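You operate a simulated robot arm through the tools that you are given. There is no shell and no other tool.

You are at the controls of a simulated robot arm. One attempt, no reset.

## Task
Mill the funnel's granules into the catch tray at the board's speed.
Fine: tray under the outlet, start the mill before the green gate opens, spill nothing; stop once it runs clear and switch off; leave the gate open.

Only the result counts: the job must be done as asked and must still hold three seconds after the hand-in. Knocking over, shifting, dropping, spilling or breaking anything else fails it.

## Robot
A 7-joint arm with a two-finger parallel gripper, fixed in place. Base frame: the origin is on the floor under the middle of its stand, x ahead of it, y to its left, z up. Lengths are in m, angles in degrees, forces in N, time in s.
It reaches about 1.479 m from its shoulder. Its first joint turns from -166.0 to 166.0 degrees. Payload 4.4 kg.
The tool frame sits at the grasp point between the pads (the TCP): z along the fingers, y along the line on which they close. The tips reach 0.023 m beyond it. Largest opening 0.094 m; finger width 0.038, thickness 0.01; the body of the gripper, 0.054 by 0.096 m, starts 0.039 m behind the TCP.
Orientation is that of the tool frame in the base frame, as a unit quaternion [x, y, z, w]. With the fingers straight down and closing along the base's y, the tool's x points along the base's -x, its y along +y and its z along -z.

## Interface
- The arm moves only by the tool servo_tool. Its argument "motion" is a list of rows, each a list of 7 numbers: the shift along the tool's x, y, z in units of 40 mm (1.0 is 40 mm), then the turn, a rotation vector about the tool's x, y, z in units of 6 degrees (1.0 is 6 degrees), then the finger opening in m, from 0 to 0.094. In form: [[dx, dy, dz, ax, ay, az, fingers], ...]. A call has 1 to 20 rows; each row shifts and turns the commanded pose from where the row before left it, along the tool's axes as they then stand. A call with a number of a shift or a turn outside -1 to 1 is refused whole. Rows are played at 5 a second. More than 0.05 m and 8.6 degrees between two rows, or a gripper value outside its range, and nothing of the call is played. Where a pose cannot be reached the arm comes as near as it can. A force on the tool above 90 N (or 10 N above the force at the start of the call, whichever is more), or a blocked arm, ends the call early, and 0.2 s more pass. Each finger travels about 0.072 m/s and halts on what it meets, pressing with about 22 N; the grip force reading is that of the motor and also rises with nothing between the fingers. The clock runs only during rows and for 0.2 s after the last one: add rows that do not move to give the fingers time. It gives the time, the measured TCP pose, the force on the tool (base axes), the opening and the grip force at its end, in the units of the frame above (readings bear some noise), with the torque about the TCP (base axes, N m) and any sound that the robot's microphone picked up.
- Cameras (640 x 400 px; columns grow to the right, rows downward): "scene" is fixed at [0.4016, -0.6503, 1.6334]; the picture's right is [0.83, -0.56, 0.00], its down [-0.25, -0.37, -0.90] and it looks along [0.50, 0.74, -0.44] (base axes); focal length 360 px, centre (320, 200). "wrist" rides on the gripper at [0.086, 0.016, -0.075] in the tool frame; the picture's right is [-0.18, 0.98, 0.00], its down [-0.58, -0.11, -0.81] and it looks along [-0.79, -0.15, 0.59] (tool axes); focal length 243 px, centre (320, 200).
- camera(camera): a new picture of that camera. No time passes.
- probe_pixels(camera, pixels): there is no depth. For up to 12 entries [column, row, z] of the newest picture of that camera ("zoom" is the newest enlarged one), the place [x, y] in the base frame at which the ray of that pixel passes the height z, good to about 0.002 m. No time passes.
- zoom(camera, box): a new picture of the part [left, top, right, bottom] of that camera's present view, enlarged. No time passes.
- hand_in(): hands the job in; it is judged then, once.

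Unless the task says otherwise, let go and move clear before handing in.

The tools are called as a command line: name --pt "numbers of a row" for each row, then --argument value for the rest, lists and objects as JSON in quotes. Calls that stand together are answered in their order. servo_tool: Moves the arm, as the interface text tells. Its arguments: {"type":"object","properties":{"motion":{"type":"array"}},"required":["motion"]} The other tools are called the same way: camera (camera) takes a picture; probe_pixels (camera, pixels) gives the place at which the rays of pixels pass given heights; zoom (camera, box) takes an enlarged picture of a part of a camera's view; hand_in () hands the job in.

At the start:

```text
time: 0.0
ee_pos: [0.6702, 0.3985, 1.4428]
tool_rot: [0.001, 1.0, -0.001, 0.001]
contact_force: [0.0, -0.7, -0.5]
wrist_torque: [0.02, 0.03, 0.0]
opening: 0.0938
gripper_force: 0.1
```

scene: 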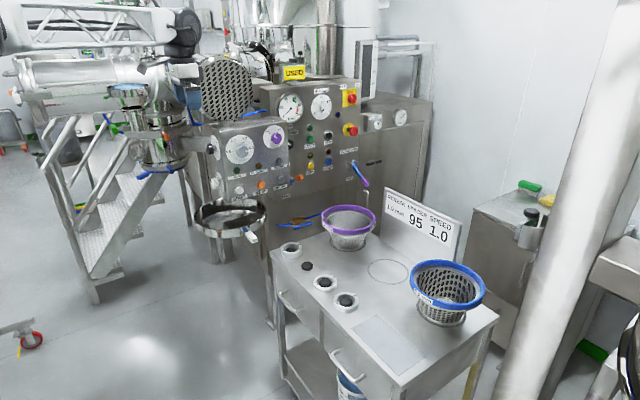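
wrist: 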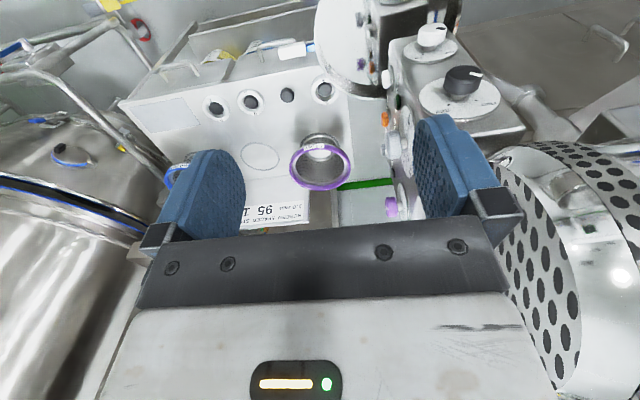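

The first pictures show a bench with a purple-rimmed basket near (350,225), a blue-rimmed basket near (447,285), a board reading "95 1.0" near (423,228), and a panel with knobs around (240,150) and (290,108). I'll zoom in on these to learn what is what.

zoom --camera "scene" --box '[370, 180, 480, 250]'

zoom --camera "scene" --box '[190, 70, 390, 210]'

zoom --camera "scene" --box '[260, 180, 500, 330]'

zoom --camera "scene" --box '[80, 40, 300, 260]'

zoom --camera "wrist" --box '[140, 0, 540, 240]'

```text
5.71 times, centred on (425, 215) of scene
```

zoom: 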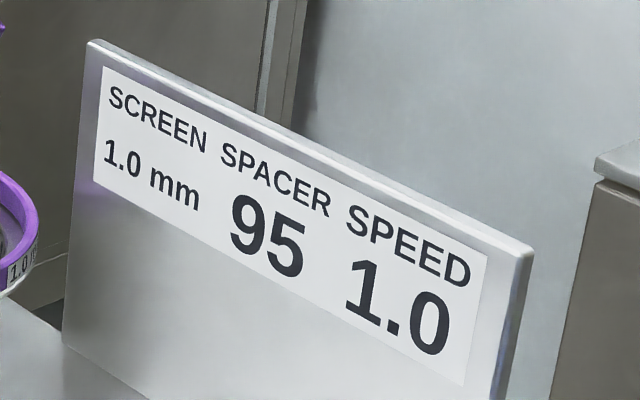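

```text
2.86 times, centred on (290, 140) of scene
```

zoom: 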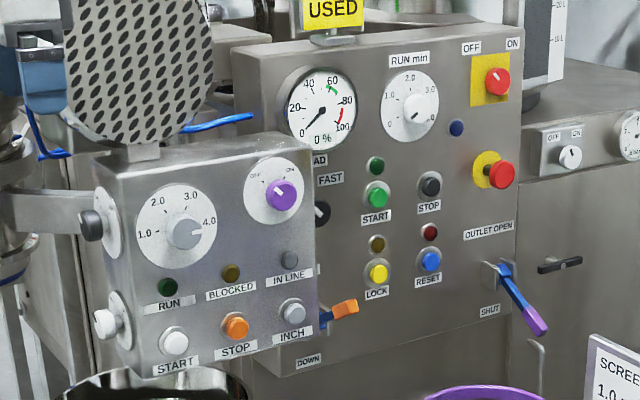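

```text
2.67 times, centred on (380, 255) of scene
```

zoom: 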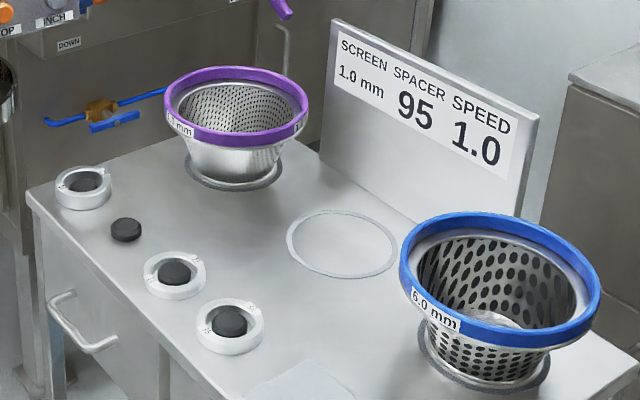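

```text
1.82 times, centred on (190, 150) of scene
```

zoom: 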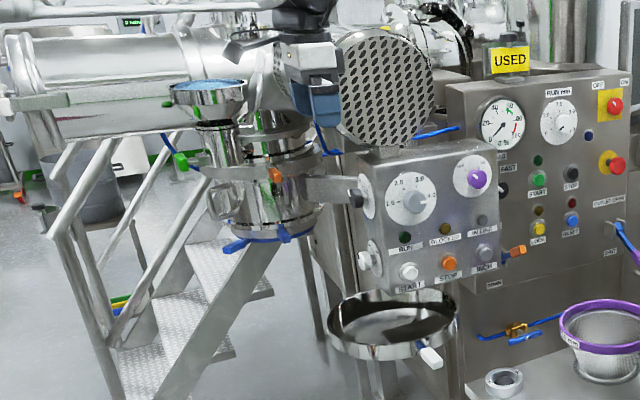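

```text
1.60 times, centred on (340, 120) of wrist
```

zoom: 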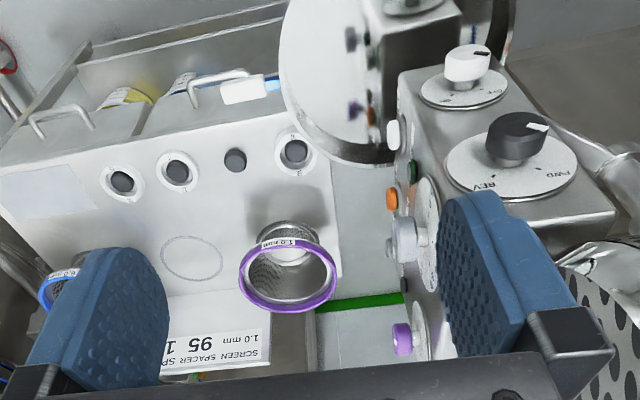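

The control box at (240,150) carries a speed dial, a purple OFF/ON knob, START/STOP/INCH and side knobs, while the mill with its funnel stands around (150,130) and the tray at (230,218). I'll zoom much closer on each.

zoom --camera "scene" --box '[100, 70, 210, 190]'

zoom --camera "scene" --box '[200, 110, 300, 210]'

zoom --camera "scene" --box '[180, 180, 290, 270]'

zoom --camera "wrist" --box '[300, 0, 500, 130]'

zoom --camera "wrist" --box '[360, 100, 480, 250]'

zoom --camera "scene" --box '[0, 0, 260, 180]'

```text
3.33 times, centred on (155, 130) of scene
```

zoom: 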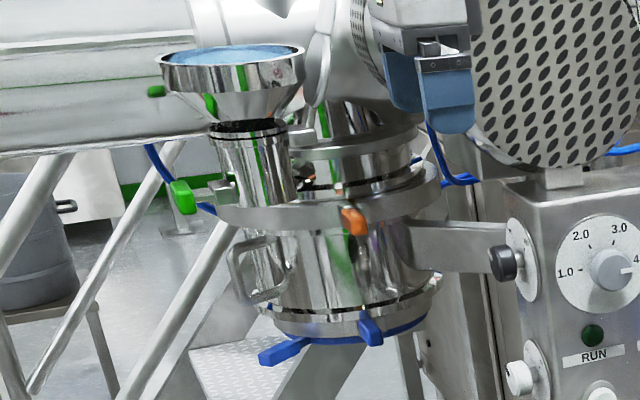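

```text
4.00 times, centred on (250, 160) of scene
```

zoom: 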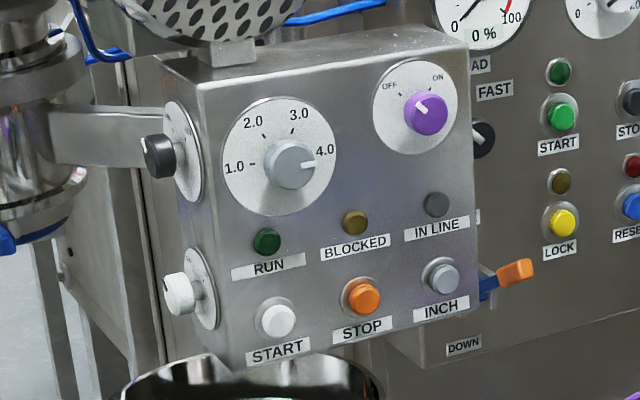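

```text
4.44 times, centred on (235, 225) of scene
```

zoom: 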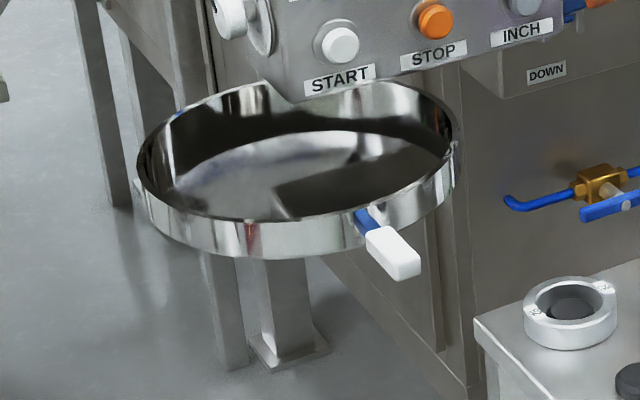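

```text
3.08 times, centred on (400, 65) of wrist
```

zoom: 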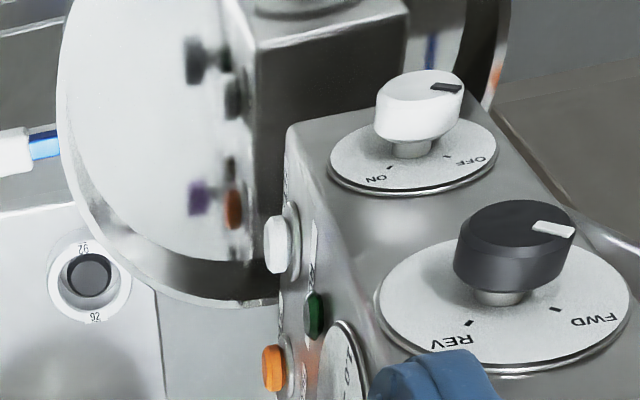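

```text
2.67 times, centred on (420, 175) of wrist
```

zoom: 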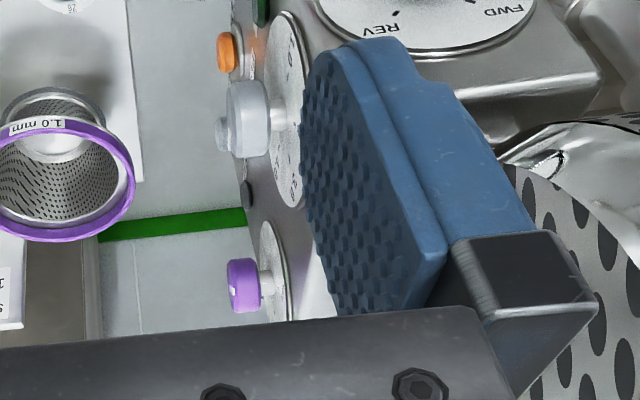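

```text
2.22 times, centred on (130, 90) of scene
```

zoom: 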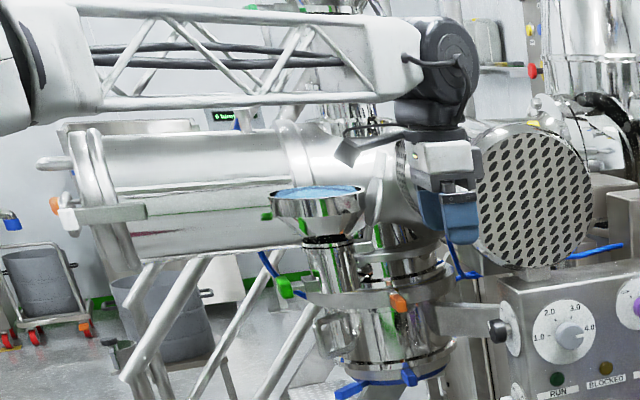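

The tray at (232,218) appears to sit under the control box and not yet under the mill's outlet, and the side face carries a black FWD/REV knob and a white OFF/ON knob. I'll back the arm away (up, then toward -y and -x) and turn the wrist camera to look toward the mill.

servo_tool --pt "0 0 -1 0 0 0 0.09" --pt "0 0 -1 0 0 0 0.09" --pt "0.4 -1 0 0 0 0 0.09" --pt "0.4 -1 0 0 0 0 0.09" --pt "0.4 -1 0 0 0 0 0.09" --pt "0.4 -1 0 0 0 0 0.09" --pt "0.4 -1 0 0 0 0 0.09" --pt "0.4 -1 0 0 0 0 0.09" --pt "0.4 -1 0 0 0 0 0.09" --pt "0.4 -1 0 0 0 0 0.09" --pt "0 0 0 0 0 0 0.09"

camera --camera "scene"

camera --camera "wrist"

```text
time: 2.4
ee_pos: [0.5407, 0.08, 1.5241]
tool_rot: [0.001, 1.0, 0.0, 0.001]
contact_force: [0.0, -1.5, -0.6]
wrist_torque: [0.02, -0.01, 0.0]
opening: 0.09
gripper_force: 0.1
```

```text
taken
```

scene: 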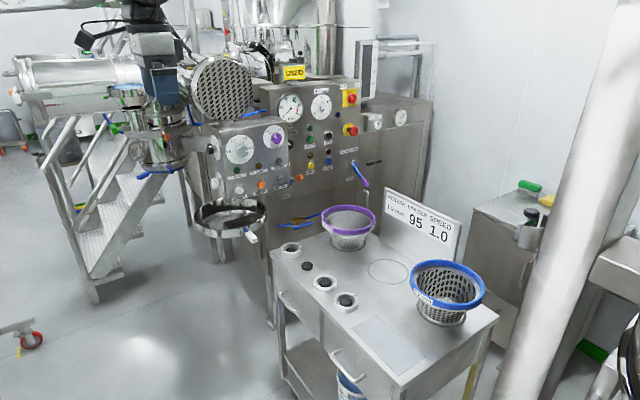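

```text
taken
```

wrist: 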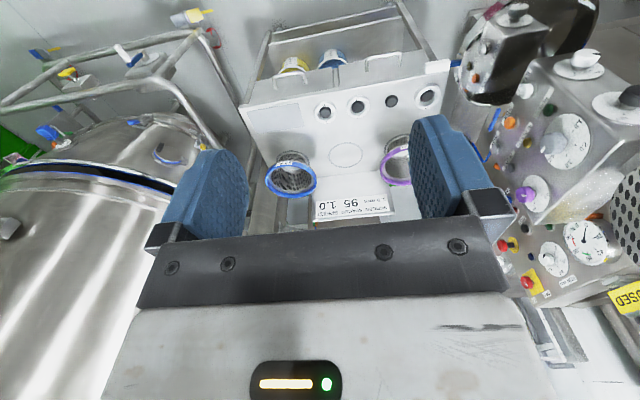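

The arm moved cleanly and the wrist still looks along +x. I'll now turn about the tool's z by −60° or so to look at the mill with the wrist camera.

servo_tool --pt "0 0 0 0 0 -1 0.09" --pt "0 0 0 0 0 -1 0.09" --pt "0 0 0 0 0 -1 0.09" --pt "0 0 0 0 0 -1 0.09" --pt "0 0 0 0 0 -1 0.09" --pt "0 0 0 0 0 -1 0.09" --pt "0 0 0 0 0 -1 0.09" --pt "0 0 0 0 0 -1 0.09" --pt "0 0 0 0 0 -1 0.09" --pt "0 0 0 0 0 -1 0.09" --pt "0 0 0 0 0 -1 0.09" --pt "0 0 0 0 0 -1 0.09" --pt "0 0 0 0 0 0 0.09"

camera --camera "scene"

camera --camera "wrist"

```text
time: 5.2
ee_pos: [0.5433, 0.0781, 1.5219]
tool_rot: [-0.588, 0.809, -0.001, 0.001]
contact_force: [0.2, -0.1, -0.6]
wrist_torque: [-0.03, 0.01, -0.03]
opening: 0.0897
gripper_force: 0.0
```

```text
taken
```

scene: 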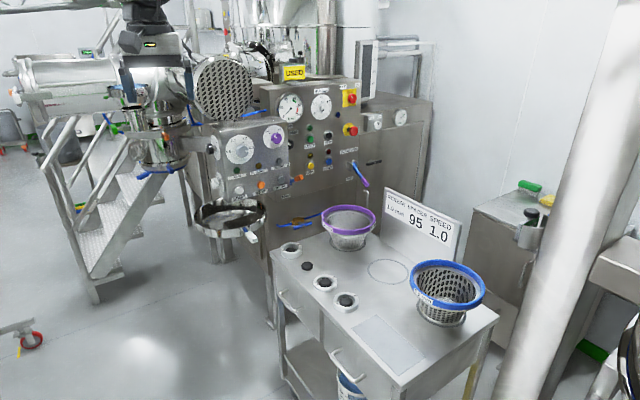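

```text
taken
```

wrist: 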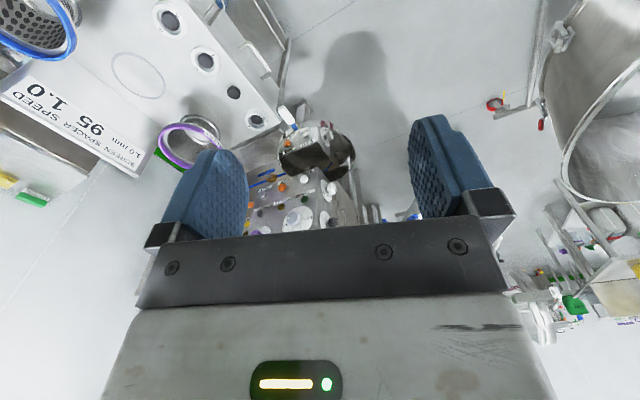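

The gripper body hides the mill (it lies behind the lower half of the wrist picture). I'll turn a bit more and tilt the fingers forward so the mill comes into the upper half of the view.

servo_tool --pt "0 0 0 0 0 -1 0.09" --pt "0 0 0 0 0 -1 0.09" --pt "0 0 0 0 0 -1 0.09" --pt "0 0 0 0 -1 0 0.09" --pt "0 0 0 0 -1 0 0.09" --pt "0 0 0 0 -1 0 0.09" --pt "0 0 0 0 -1 0 0.09" --pt "0 0 0 0 -1 0 0.09" --pt "0 0 0 0 0 0 0.09"

camera --camera "wrist"

camera --camera "scene"

```text
time: 7.2
ee_pos: [0.5425, 0.0787, 1.5238]
tool_rot: [-0.682, 0.683, 0.183, 0.184]
contact_force: [-0.3, 0.7, 0.1]
wrist_torque: [0.01, 0.02, -0.01]
opening: 0.0899
gripper_force: 0.0
```

```text
taken
```

wrist: 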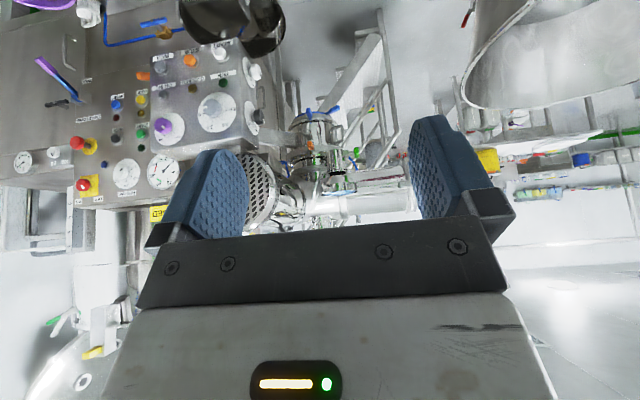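

```text
taken
```

scene: 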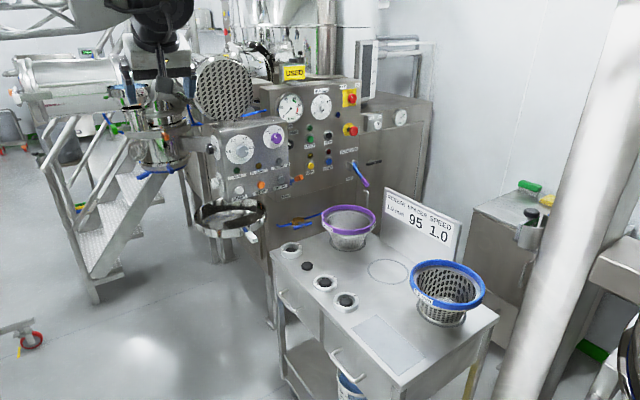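

The mill now shows upside-down at about (320,145) in the wrist picture, and the control panel at left. I'll zoom in on the mill and on the control box.

zoom --camera "wrist" --box '[250, 80, 410, 210]'

zoom --camera "wrist" --box '[120, 20, 290, 160]'

zoom --camera "wrist" --box '[160, 0, 320, 100]'

zoom --camera "scene" --box '[90, 70, 230, 190]'

```text
3.08 times, centred on (330, 145) of wrist
```

zoom: 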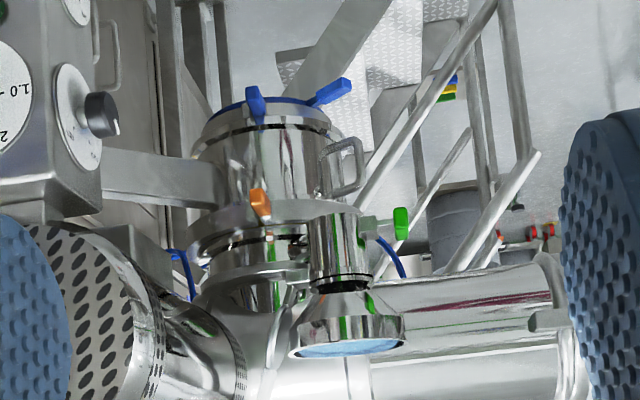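

```text
2.86 times, centred on (205, 90) of wrist
```

zoom: 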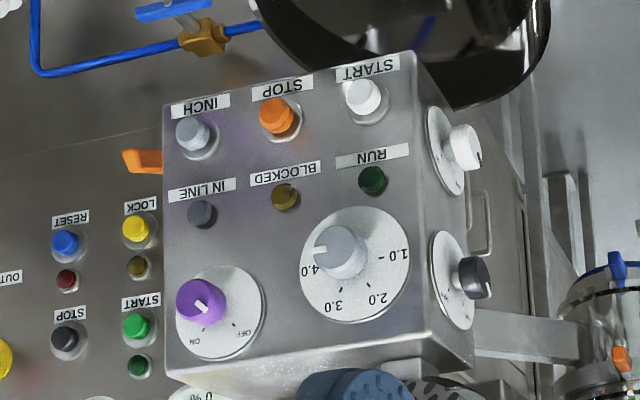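

```text
4.00 times, centred on (240, 50) of wrist
```

zoom: 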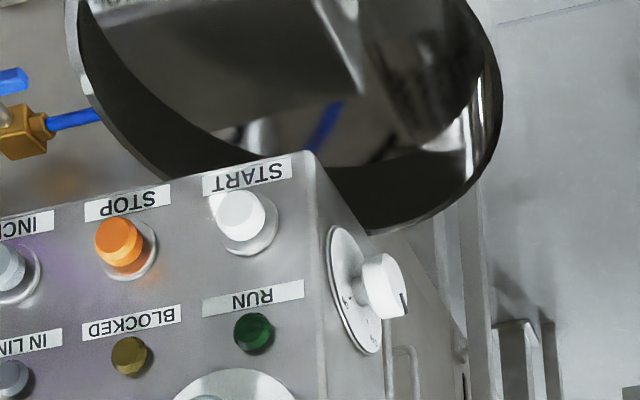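

```text
3.33 times, centred on (160, 130) of scene
```

zoom: 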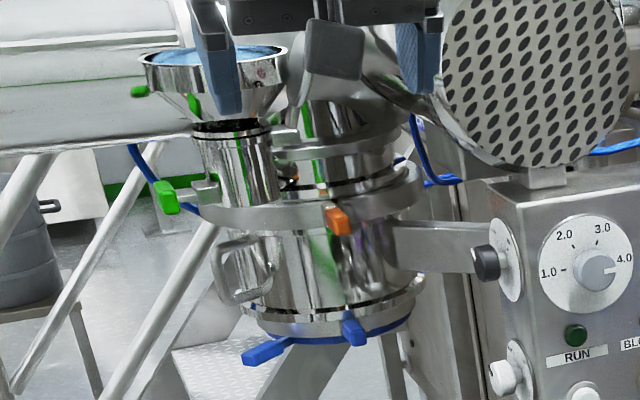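

Speed dial points to 4.0, the purple knob and white side knob point to OFF, the black side knob to FWD, as far as the zooms show. I'll triangulate the controls using both cameras.

probe_pixels --camera "scene" --pixels '[[239.5, 190, 1.3], [239.5, 190, 1.1], [260.75, 184.25, 1.3], [260.75, 184.25, 1.1], [276.75, 138.75, 1.3], [276.75, 138.75, 1.1], [241.75, 151.25, 1.3], [241.75, 151.25, 1.1], [209.5, 149.25, 1.3], [209.5, 149.25, 1.1], [213.75, 183.25, 1.3], [213.75, 183.25, 1.1]]'

probe_pixels --camera "wrist" --pixels '[[219.7, 53.3, 1.3], [219.7, 53.3, 1.1], [190, 60.3, 1.3], [190, 60.3, 1.1], [163, 125, 1.3], [163, 125, 1.1], [212, 107.5, 1.3], [212, 107.5, 1.1], [259.2, 117.3, 1.3], [259.2, 117.3, 1.1], [255.7, 70.8, 1.3], [255.7, 70.8, 1.1]]'

```text
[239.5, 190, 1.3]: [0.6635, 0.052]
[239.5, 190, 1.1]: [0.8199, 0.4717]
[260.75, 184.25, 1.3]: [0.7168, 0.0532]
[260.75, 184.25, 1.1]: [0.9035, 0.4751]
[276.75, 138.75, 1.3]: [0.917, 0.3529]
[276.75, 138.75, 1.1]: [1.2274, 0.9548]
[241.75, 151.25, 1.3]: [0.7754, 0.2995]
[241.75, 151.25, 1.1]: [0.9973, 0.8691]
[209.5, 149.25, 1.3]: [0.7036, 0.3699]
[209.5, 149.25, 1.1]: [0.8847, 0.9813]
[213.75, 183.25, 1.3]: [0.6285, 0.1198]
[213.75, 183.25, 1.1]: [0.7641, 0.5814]
```

```text
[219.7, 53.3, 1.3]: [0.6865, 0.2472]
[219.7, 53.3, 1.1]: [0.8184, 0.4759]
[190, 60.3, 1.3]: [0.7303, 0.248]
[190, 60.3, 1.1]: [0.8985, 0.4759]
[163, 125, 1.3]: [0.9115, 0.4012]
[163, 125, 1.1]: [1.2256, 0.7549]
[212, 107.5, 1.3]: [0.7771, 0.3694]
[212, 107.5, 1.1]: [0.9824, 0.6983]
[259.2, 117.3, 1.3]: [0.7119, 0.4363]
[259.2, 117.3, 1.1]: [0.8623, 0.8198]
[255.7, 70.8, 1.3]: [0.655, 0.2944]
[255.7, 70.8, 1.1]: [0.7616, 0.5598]
```

START is near (0.82,0.48,1.10), STOP (0.90,0.48,1.10), purple (0.975,0.47,1.26), speed (0.84,0.465,1.24), black side knob (0.756,0.548,1.24), white side (0.75,0.53,1.12). Next I'll triangulate the mill's funnel, green gate handle and clamps.

probe_pixels --camera "scene" --pixels '[[127.9, 86.5, 1.45], [127.9, 86.5, 1.35], [113.5, 129.1, 1.45], [113.5, 129.1, 1.25], [165.4, 136, 1.3], [165.4, 136, 1.2], [142.6, 175.6, 1.2], [142.6, 175.6, 1.0], [169.6, 168.4, 1.2], [169.6, 168.4, 1.0]]'

probe_pixels --camera "wrist" --pixels '[[339.1, 193.7, 1.45], [339.1, 193.7, 1.35], [356, 152.5, 1.45], [356, 152.5, 1.25], [310.5, 146, 1.3], [310.5, 146, 1.2], [334.9, 109.9, 1.2], [334.9, 109.9, 1.0], [308.9, 112.5, 1.2], [308.9, 112.5, 1.0]]'

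```text
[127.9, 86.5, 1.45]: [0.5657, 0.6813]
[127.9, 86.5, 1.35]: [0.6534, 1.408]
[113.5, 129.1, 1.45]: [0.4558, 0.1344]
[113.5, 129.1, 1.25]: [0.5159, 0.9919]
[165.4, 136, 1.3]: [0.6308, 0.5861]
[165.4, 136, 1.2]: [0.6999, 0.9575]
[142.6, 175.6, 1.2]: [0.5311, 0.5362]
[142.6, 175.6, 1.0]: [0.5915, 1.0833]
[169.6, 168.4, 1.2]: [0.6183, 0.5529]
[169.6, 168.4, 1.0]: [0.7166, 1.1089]
```

```text
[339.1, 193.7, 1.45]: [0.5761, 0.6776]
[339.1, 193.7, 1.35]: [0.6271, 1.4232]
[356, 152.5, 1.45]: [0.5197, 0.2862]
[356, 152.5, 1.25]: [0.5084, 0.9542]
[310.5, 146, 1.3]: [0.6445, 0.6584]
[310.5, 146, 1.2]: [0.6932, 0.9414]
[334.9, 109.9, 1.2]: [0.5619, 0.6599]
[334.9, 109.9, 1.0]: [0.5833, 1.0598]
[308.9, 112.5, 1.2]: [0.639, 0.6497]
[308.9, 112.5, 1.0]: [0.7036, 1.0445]
```

The funnel sits near (0.59,0.89,1.42), the green gate handle near (0.51,0.84,1.28) and the mill's outlet ring near z≈1.04. Now I'll straighten the tool and go lower to view the tray and its support.

servo_tool --pt "0 0 0 0 1 0 0.09" --pt "0 0 0 0 1 0 0.09" --pt "0 0 0 0 1 0 0.09" --pt "0 0 0 0 1 0 0.09" --pt "0 0 0 0 1 0 0.09" --pt "0 0 1 0 0 0.5 0.09" --pt "0 0 1 0 0 0.5 0.09" --pt "0 0 1 0 0 0.5 0.09" --pt "0 0 1 0 0 0.5 0.09" --pt "0 0 1 0 0 0 0.09" --pt "0 0 1 0 0 0 0.09" --pt "0 0 1 0 0 0 0.09" --pt "0 0 1 0 0 0 0.09" --pt "0 0 0 0 0 0 0.09"

camera --camera "wrist"

camera --camera "scene"

```text
time: 10.2
ee_pos: [0.5437, 0.0795, 1.2009]
tool_rot: [-0.629, 0.778, 0.0, -0.001]
contact_force: [0.1, -0.1, 0.8]
wrist_torque: [-0.02, -0.02, 0.01]
opening: 0.0901
gripper_force: 0.0
```

```text
taken
```

wrist: 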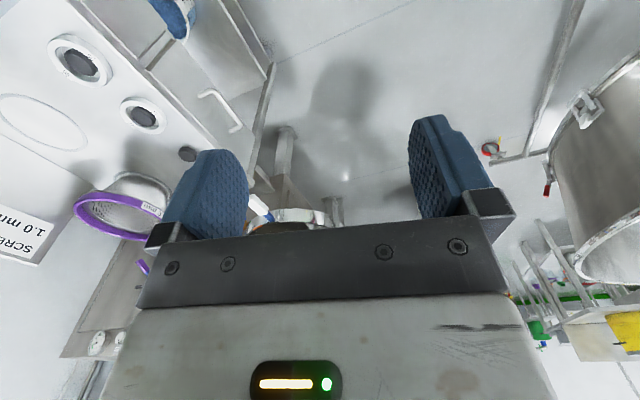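

```text
taken
```

scene: 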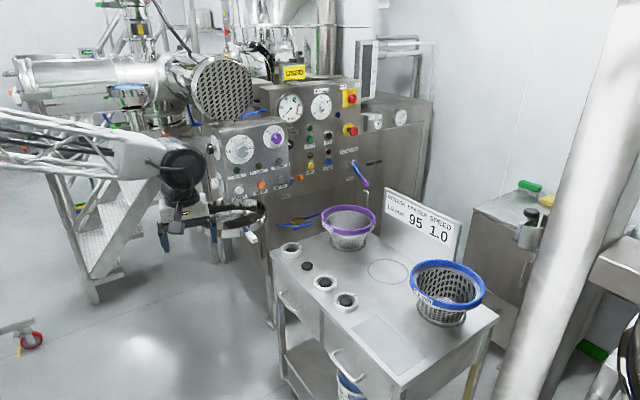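

The tray's near rim peeks out at (290,215) just behind the gripper palm. I'll tilt the fingers forward to bring it clear.

servo_tool --pt "0 0 0 0 -1 0 0.09" --pt "0 0 0 0 -1 0 0.09" --pt "0 0 0 0 -1 0 0.09" --pt "0 0 0 0 -1 0 0.09" --pt "0 0 0 0 -1 0 0.09" --pt "0 0 0 0 0 0 0.09"

camera --camera "wrist"

zoom --camera "wrist" --box '[200, 0, 420, 140]'

zoom --camera "wrist" --box '[240, 90, 420, 240]'

```text
time: 11.6
ee_pos: [0.543, 0.0792, 1.2028]
tool_rot: [-0.607, 0.751, 0.163, 0.202]
contact_force: [-0.3, -0.7, 1.0]
wrist_torque: [-0.01, -0.01, 0.01]
opening: 0.0898
gripper_force: 0.1
```

```text
taken
```

wrist: 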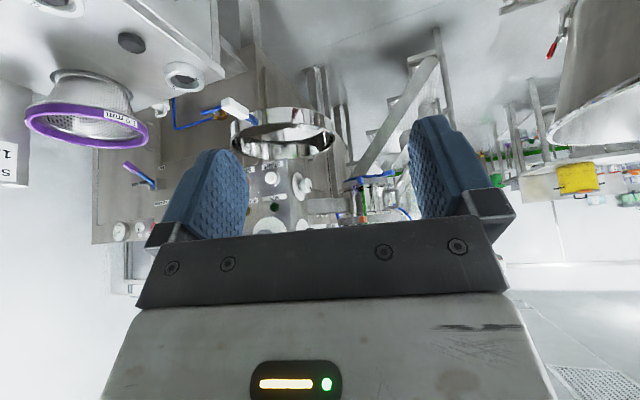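

```text
2.86 times, centred on (310, 70) of wrist
```

zoom: 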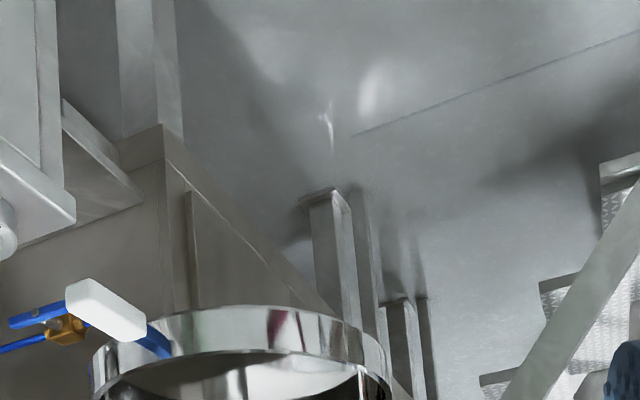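

```text
2.67 times, centred on (330, 165) of wrist
```

zoom: 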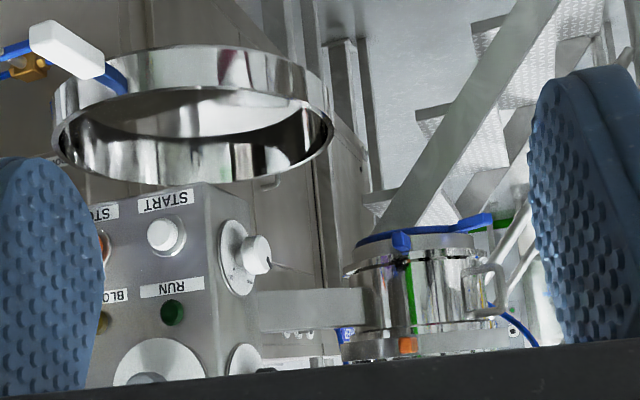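

The tray looks like a free-hanging round pan with a white handle at wrist (235,109), near the control box's lower edge. I'll triangulate the tray's centre and handle, plus the mill's bottom ring.

probe_pixels --camera "scene" --pixels '[[229.8, 214.2, 1.1], [229.8, 214.2, 0.9], [253, 239, 1.1], [253, 239, 0.9], [194.2, 217.1, 1.1], [194.2, 217.1, 0.9], [265.9, 210.4, 1.1], [265.9, 210.4, 0.9], [246.4, 231.3, 1.1], [246.4, 231.3, 0.9]]'

probe_pixels --camera "wrist" --pixels '[[282.4, 139.9, 1.1], [282.4, 139.9, 0.9], [235.2, 108.8, 1.1], [235.2, 108.8, 0.9], [230, 138.8, 1.1], [230, 138.8, 0.9], [334.9, 138.8, 1.1], [334.9, 138.8, 0.9], [255, 122, 1.1], [255, 122, 0.9]]'

```text
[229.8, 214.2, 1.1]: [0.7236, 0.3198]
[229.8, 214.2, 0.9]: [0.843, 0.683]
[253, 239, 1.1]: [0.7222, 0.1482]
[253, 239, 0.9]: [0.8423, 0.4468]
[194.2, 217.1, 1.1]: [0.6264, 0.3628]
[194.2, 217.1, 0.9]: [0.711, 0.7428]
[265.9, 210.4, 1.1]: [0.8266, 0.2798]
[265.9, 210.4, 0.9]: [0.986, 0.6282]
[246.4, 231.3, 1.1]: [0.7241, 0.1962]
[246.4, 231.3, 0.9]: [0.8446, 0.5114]
```

```text
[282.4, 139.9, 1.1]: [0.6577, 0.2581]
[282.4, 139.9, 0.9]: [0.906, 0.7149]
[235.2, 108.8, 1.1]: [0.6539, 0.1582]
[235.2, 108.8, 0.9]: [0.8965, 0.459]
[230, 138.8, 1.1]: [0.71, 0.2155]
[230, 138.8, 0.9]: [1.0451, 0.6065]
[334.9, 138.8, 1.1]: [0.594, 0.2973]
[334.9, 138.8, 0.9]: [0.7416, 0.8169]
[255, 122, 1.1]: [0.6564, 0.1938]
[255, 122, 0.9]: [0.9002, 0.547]
```

The tray's centre is near (0.79,0.54,0.98), radius ≈0.13, with its white handle at (0.79,0.32,0.99). Next I'll locate the post behind it and the mill's bottom to learn how the tray travels.

probe_pixels --camera "scene" --pixels '[[228, 262, 0.0], [228, 262, 0.2], [228, 262, 0.5]]'

probe_pixels --camera "wrist" --pixels '[[313.5, 68.3, 0.0], [313.5, 68.3, 0.2], [313.5, 68.3, 0.5], [340, 105, 0.0], [350, 185, 1.05], [350, 185, 1.1], [350, 185, 1.0]]'

zoom --camera "wrist" --box '[290, 60, 420, 160]'

zoom --camera "wrist" --box '[320, 150, 420, 225]'

zoom --camera "wrist" --box '[210, 80, 350, 180]'

```text
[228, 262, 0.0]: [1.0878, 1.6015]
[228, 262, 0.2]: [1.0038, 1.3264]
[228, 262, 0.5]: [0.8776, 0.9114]
```

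```text
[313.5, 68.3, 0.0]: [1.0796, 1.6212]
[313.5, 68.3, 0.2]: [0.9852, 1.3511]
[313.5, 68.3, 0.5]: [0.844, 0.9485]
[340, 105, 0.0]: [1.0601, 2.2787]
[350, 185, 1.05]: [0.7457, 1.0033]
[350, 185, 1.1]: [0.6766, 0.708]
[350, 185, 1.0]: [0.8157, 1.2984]
```

```text
4.00 times, centred on (355, 110) of wrist
```

zoom: 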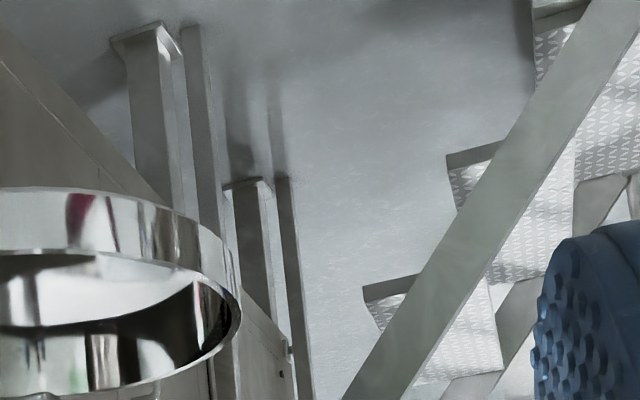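

```text
5.33 times, centred on (370, 188) of wrist
```

zoom: 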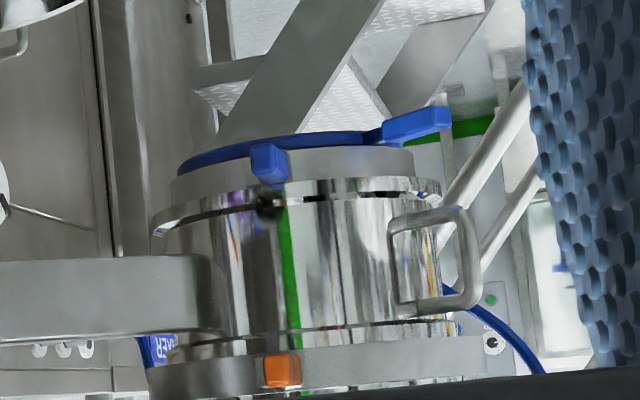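

```text
4.00 times, centred on (280, 130) of wrist
```

zoom: 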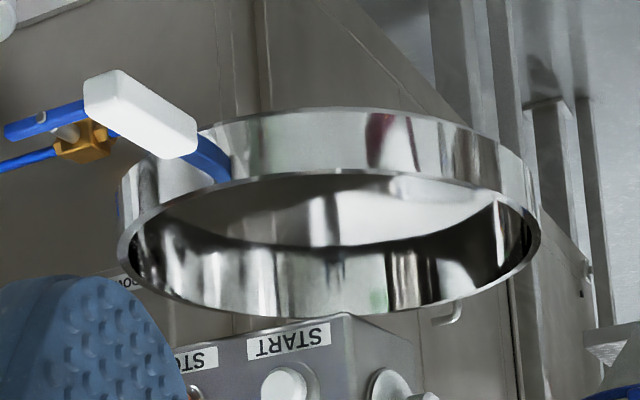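

The tray hangs in mid-air with its support hidden from this side; the posts behind belong to the cabinet frame. I'll shift toward -x and look along +x to see the tray's support and the gap to the mill.

servo_tool --pt "0 0 0 0 1 0 0.09" --pt "0 0 0 0 1 0 0.09" --pt "0 0 0 0 1 0 0.09" --pt "0 0 0 0 1 0 0.09" --pt "0 0 0 0 1 0 0.09" --pt "-0.55 0.725 0 0 0 0 0.09" --pt "-0.55 0.725 0 0 0 0 0.09" --pt "-0.55 0.725 0 0 0 0 0.09" --pt "-0.55 0.725 0 0 0 0 0.09" --pt "-0.55 0.725 0 0 0 0 0.09" --pt "-0.55 0.725 0 0 0 0 0.09" --pt "-0.55 0.725 0 0 0 0 0.09" --pt "-0.55 0.725 0 0 0 0 0.09" --pt "0 0 0 0 0 1 0.09" --pt "0 0 0 0 0 1 0.09" --pt "0 0 0 0 0 1 0.09" --pt "0 0 0 0 0 1 0.09" --pt "0 0 0 0 0 1 0.09" --pt "0 0 0 0 0 0 0.09"

servo_tool --pt "0 0 0 0 -1 0 0.09" --pt "0 0 0 0 -1 0 0.09" --pt "0 0 0 0 -1 0 0.09" --pt "0 0 0 0 -1 0 0.09" --pt "0 0 0 0 -1 0 0.09" --pt "0 0 0 0 0 0 0.09"

camera --camera "wrist"

camera --camera "scene"

```text
time: 15.6
ee_pos: [0.3521, 0.2987, 1.2025]
tool_rot: [-0.405, 0.914, -0.001, 0.001]
contact_force: [-1.0, 0.2, -0.2]
wrist_torque: [0.01, -0.04, -0.01]
opening: 0.0897
gripper_force: 0.1
```

```text
time: 17.0
ee_pos: [0.3522, 0.2996, 1.2016]
tool_rot: [-0.392, 0.882, 0.106, 0.237]
contact_force: [-0.5, -0.1, -0.6]
wrist_torque: [-0.02, 0.0, 0.02]
opening: 0.09
gripper_force: 0.0
```

```text
taken
```

wrist: 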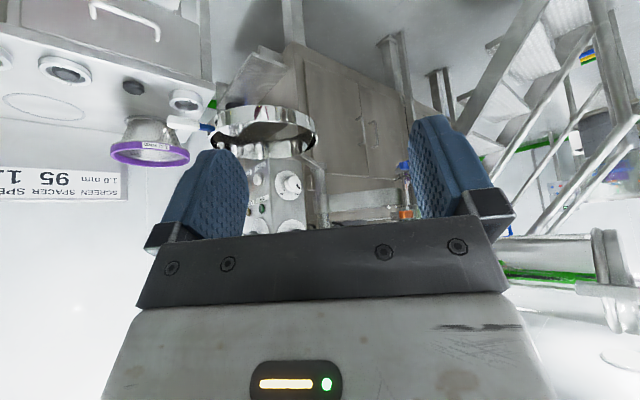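

```text
taken
```

scene: 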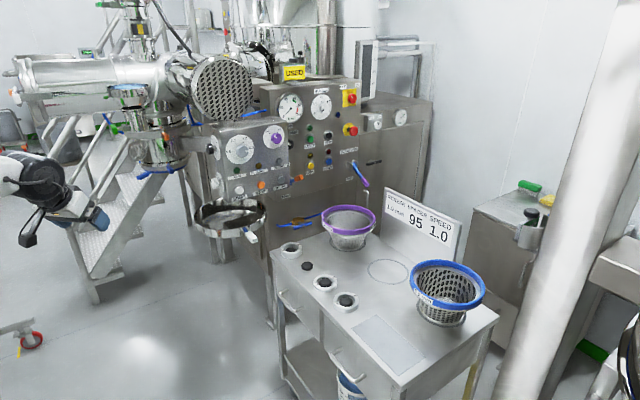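

zoom --camera "wrist" --box '[190, 70, 430, 230]'

zoom --camera "wrist" --box '[230, 90, 350, 170]'

zoom --camera "scene" --box '[90, 70, 230, 190]'

zoom --camera "scene" --box '[180, 180, 280, 250]'

```text
2.50 times, centred on (310, 150) of wrist
```

zoom: 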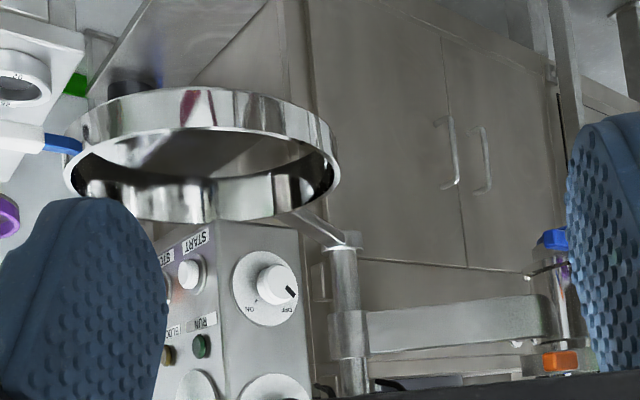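

```text
5.00 times, centred on (290, 130) of wrist
```

zoom: 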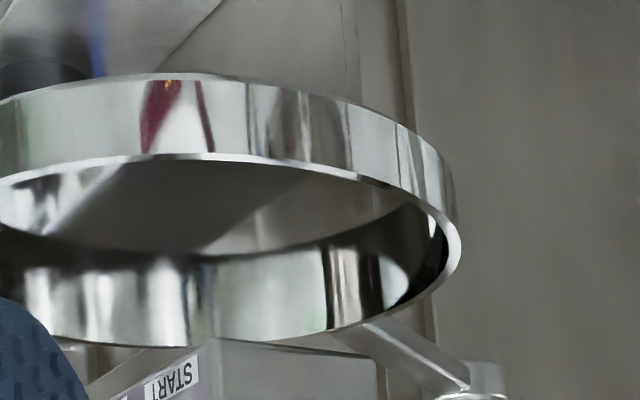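

```text
3.33 times, centred on (160, 130) of scene
```

zoom: 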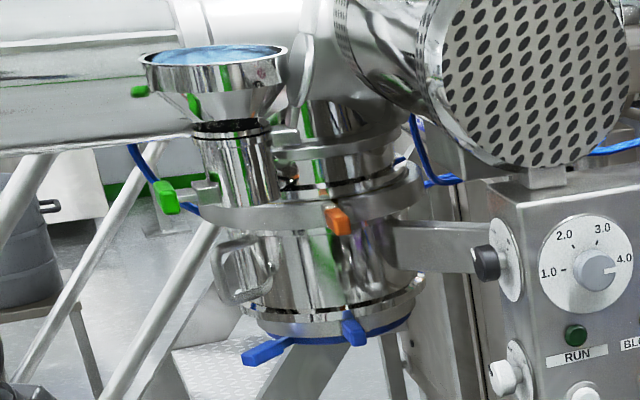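

```text
5.71 times, centred on (230, 215) of scene
```

zoom: 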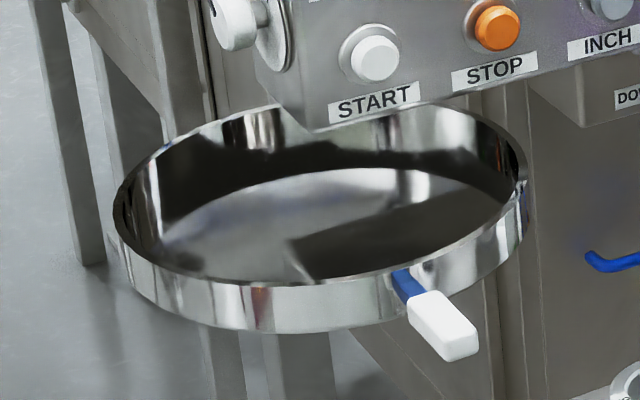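

Now the support is visible: a vertical tube hanging from the mill's bracket at zoomed (345,300), with a swing arm to the tray at (335,235), so the tray swings about that tube. I'll probe the pivot and zoom in on the knob dials.

probe_pixels --camera "wrist" --pixels '[[322, 165.2, 0.96], [322, 165.2, 0.98], [322, 165.2, 1.0], [320.5, 190, 1.05], [320.5, 190, 1.1]]'

zoom --camera "scene" --box '[255, 115, 300, 155]'

zoom --camera "scene" --box '[200, 130, 260, 200]'

zoom --camera "wrist" --box '[240, 140, 350, 230]'

```text
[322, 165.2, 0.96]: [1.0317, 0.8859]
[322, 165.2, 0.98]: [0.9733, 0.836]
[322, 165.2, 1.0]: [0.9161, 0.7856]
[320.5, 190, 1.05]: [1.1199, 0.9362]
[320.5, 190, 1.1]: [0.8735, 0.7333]
```

```text
10.00 times, centred on (278, 135) of scene
```

zoom: 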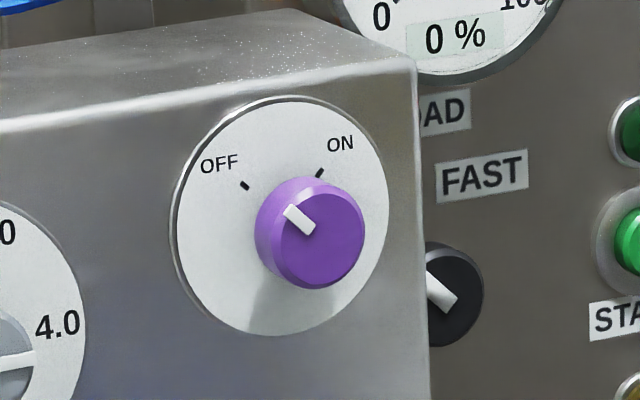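

```text
5.71 times, centred on (230, 165) of scene
```

zoom: 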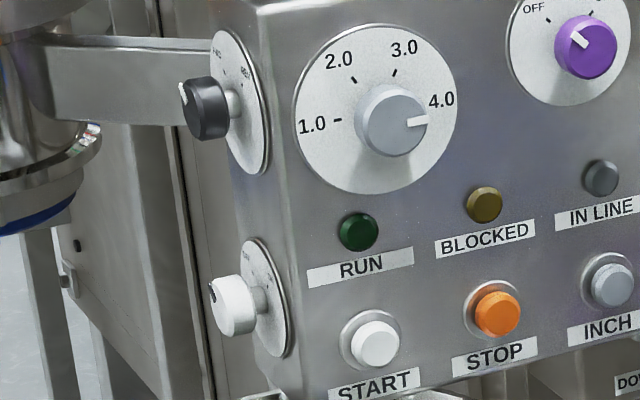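

```text
4.44 times, centred on (295, 185) of wrist
```

zoom: 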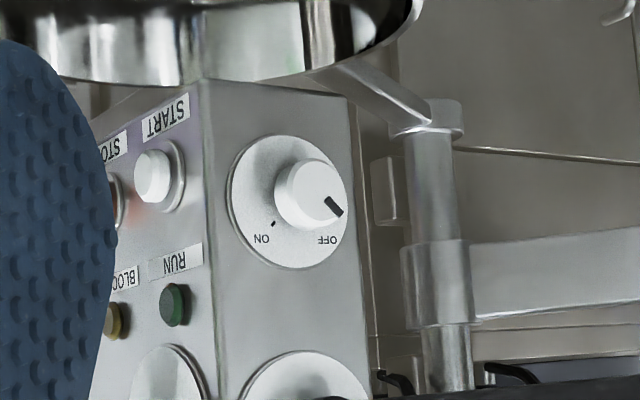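

The post passes through a collar on the mill's bracket and carries the tray's arm at its lower end. I'll shift the camera sideways and lower for a second view so that I can triangulate this post and the mill's outlet.

servo_tool --pt "-0.09 0.61 0.67 0 0 0 0.09" --pt "-0.09 0.61 0.67 0 0 0 0.09" --pt "-0.09 0.61 0.67 0 0 0 0.09" --pt "-0.09 0.61 0.67 0 0 0 0.09" --pt "-0.09 0.61 0.67 0 0 0 0.09" --pt "-0.09 0.61 0.67 0 0 0 0.09" --pt "-0.09 0.61 0.67 0 0 0 0.09" --pt "0 0 0 0 0 0 0.09"

camera --camera "wrist"

zoom --camera "wrist" --box '[180, 60, 420, 220]'

camera --camera "scene"

```text
time: 18.8
ee_pos: [0.3049, 0.5005, 1.0513]
tool_rot: [-0.392, 0.883, 0.105, 0.237]
contact_force: [-0.2, 0.5, 0.3]
wrist_torque: [-0.05, -0.01, 0.0]
opening: 0.09
gripper_force: 0.0
```

```text
taken
```

wrist: 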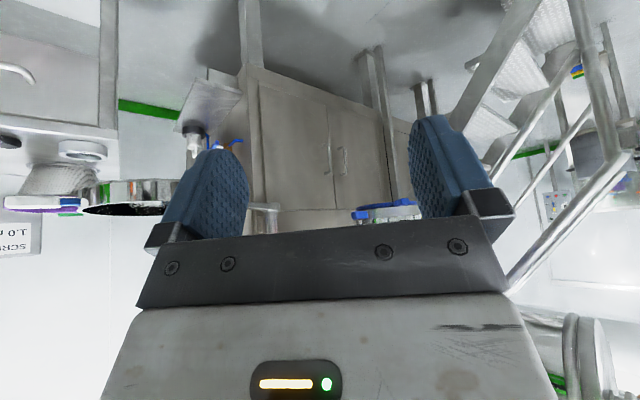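

```text
2.50 times, centred on (300, 140) of wrist
```

zoom: 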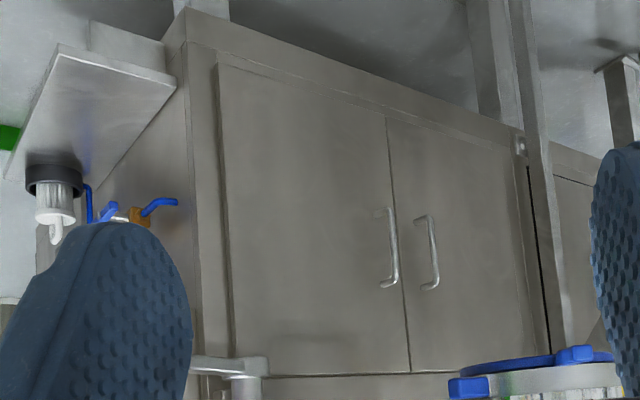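

```text
taken
```

scene: 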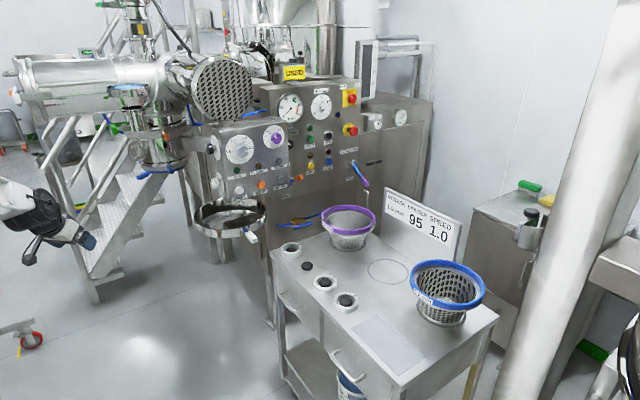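

The camera is now nearly level with the tray rim; the swing arm and post foot show at about (262,205) and (271,204), the mill's blue-ringed bottom at (390,212). I'll probe these for triangulation.

probe_pixels --camera "wrist" --pixels '[[272, 204, 0.96], [272, 204, 1.0], [272, 204, 1.03], [390, 210, 1.03], [390, 210, 1.05], [356, 215, 1.03], [356, 215, 1.05]]'

zoom --camera "wrist" --box '[340, 180, 440, 240]'

zoom --camera "wrist" --box '[235, 180, 315, 240]'

```text
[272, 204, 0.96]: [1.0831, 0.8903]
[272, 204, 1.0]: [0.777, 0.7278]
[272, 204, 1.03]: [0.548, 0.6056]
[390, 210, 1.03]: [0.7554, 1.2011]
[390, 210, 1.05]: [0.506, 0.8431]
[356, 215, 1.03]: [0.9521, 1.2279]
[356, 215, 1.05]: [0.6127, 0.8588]
```

```text
6.40 times, centred on (390, 210) of wrist
```

zoom: 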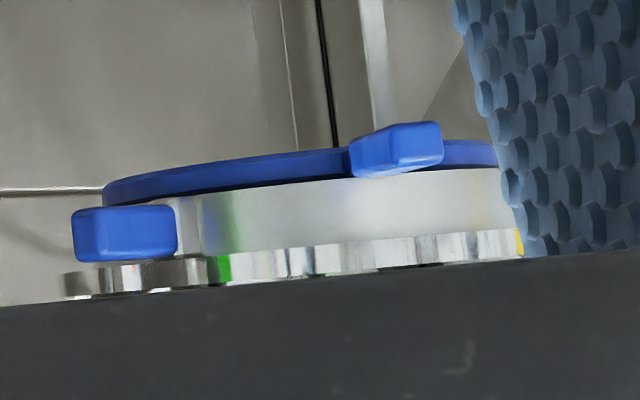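

```text
6.67 times, centred on (275, 210) of wrist
```

zoom: 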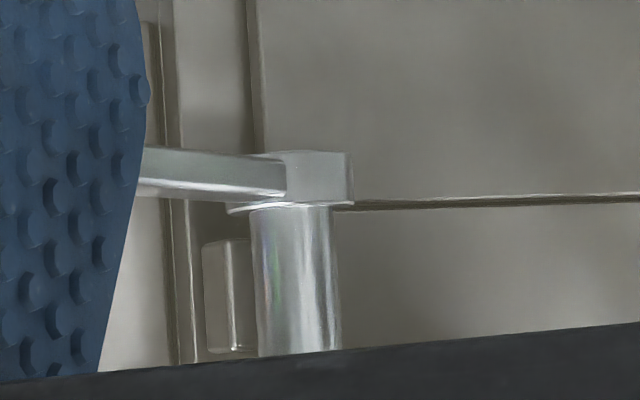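

The tray's swing pivot comes out at about (0.968,0.830) with the arm at z≈0.98, so the tray (radius 0.34 from the pivot) can swing about 87° to under the mill. I'll now move to view the side knobs close up and check for further labels.

servo_tool --pt "-0.524 -0.595 -0.497 0 0 0 0.09" --pt "-0.524 -0.595 -0.497 0 0 0 0.09" --pt "-0.524 -0.595 -0.497 0 0 0 0.09" --pt "-0.524 -0.595 -0.497 0 0 0 0.09" --pt "-0.524 -0.595 -0.497 0 0 0 0.09" --pt "-0.524 -0.595 -0.497 0 0 0 0.09" --pt "-0.524 -0.595 -0.497 0 0 0 0.09" --pt "-0.524 -0.595 -0.497 0 0 0 0.09" --pt "-0.524 -0.595 -0.497 0 0 0 0.09" --pt "-0.524 -0.595 -0.497 0 0 0 0.09" --pt "0 0 0 0 0 0 0.09"

camera --camera "wrist"

zoom --camera "wrist" --box '[230, 40, 430, 220]'

zoom --camera "wrist" --box '[270, 100, 410, 220]'

```text
time: 21.2
ee_pos: [0.5333, 0.401, 1.331]
tool_rot: [-0.392, 0.883, 0.105, 0.237]
contact_force: [-0.7, 0.4, 0.4]
wrist_torque: [0.0, 0.0, 0.02]
opening: 0.09
gripper_force: 0.1
```

```text
taken
```

wrist: 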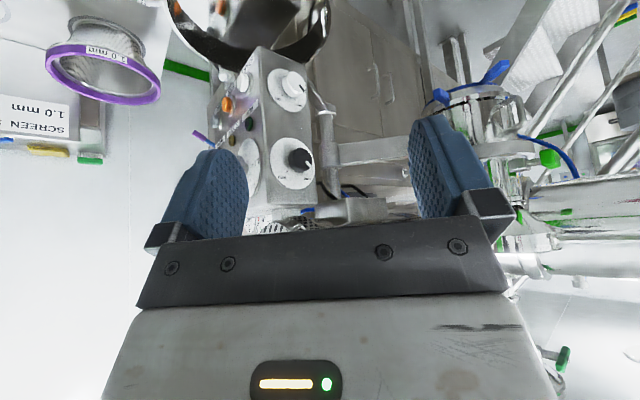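

```text
2.22 times, centred on (330, 130) of wrist
```

zoom: 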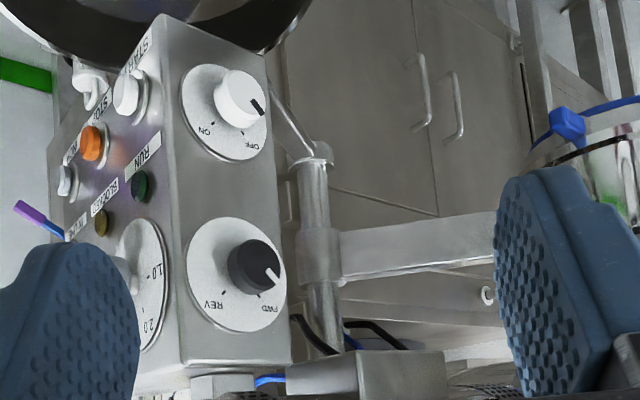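

```text
3.33 times, centred on (340, 160) of wrist
```

zoom: 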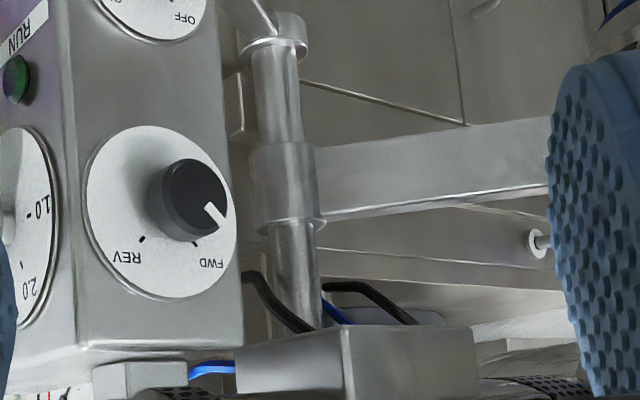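

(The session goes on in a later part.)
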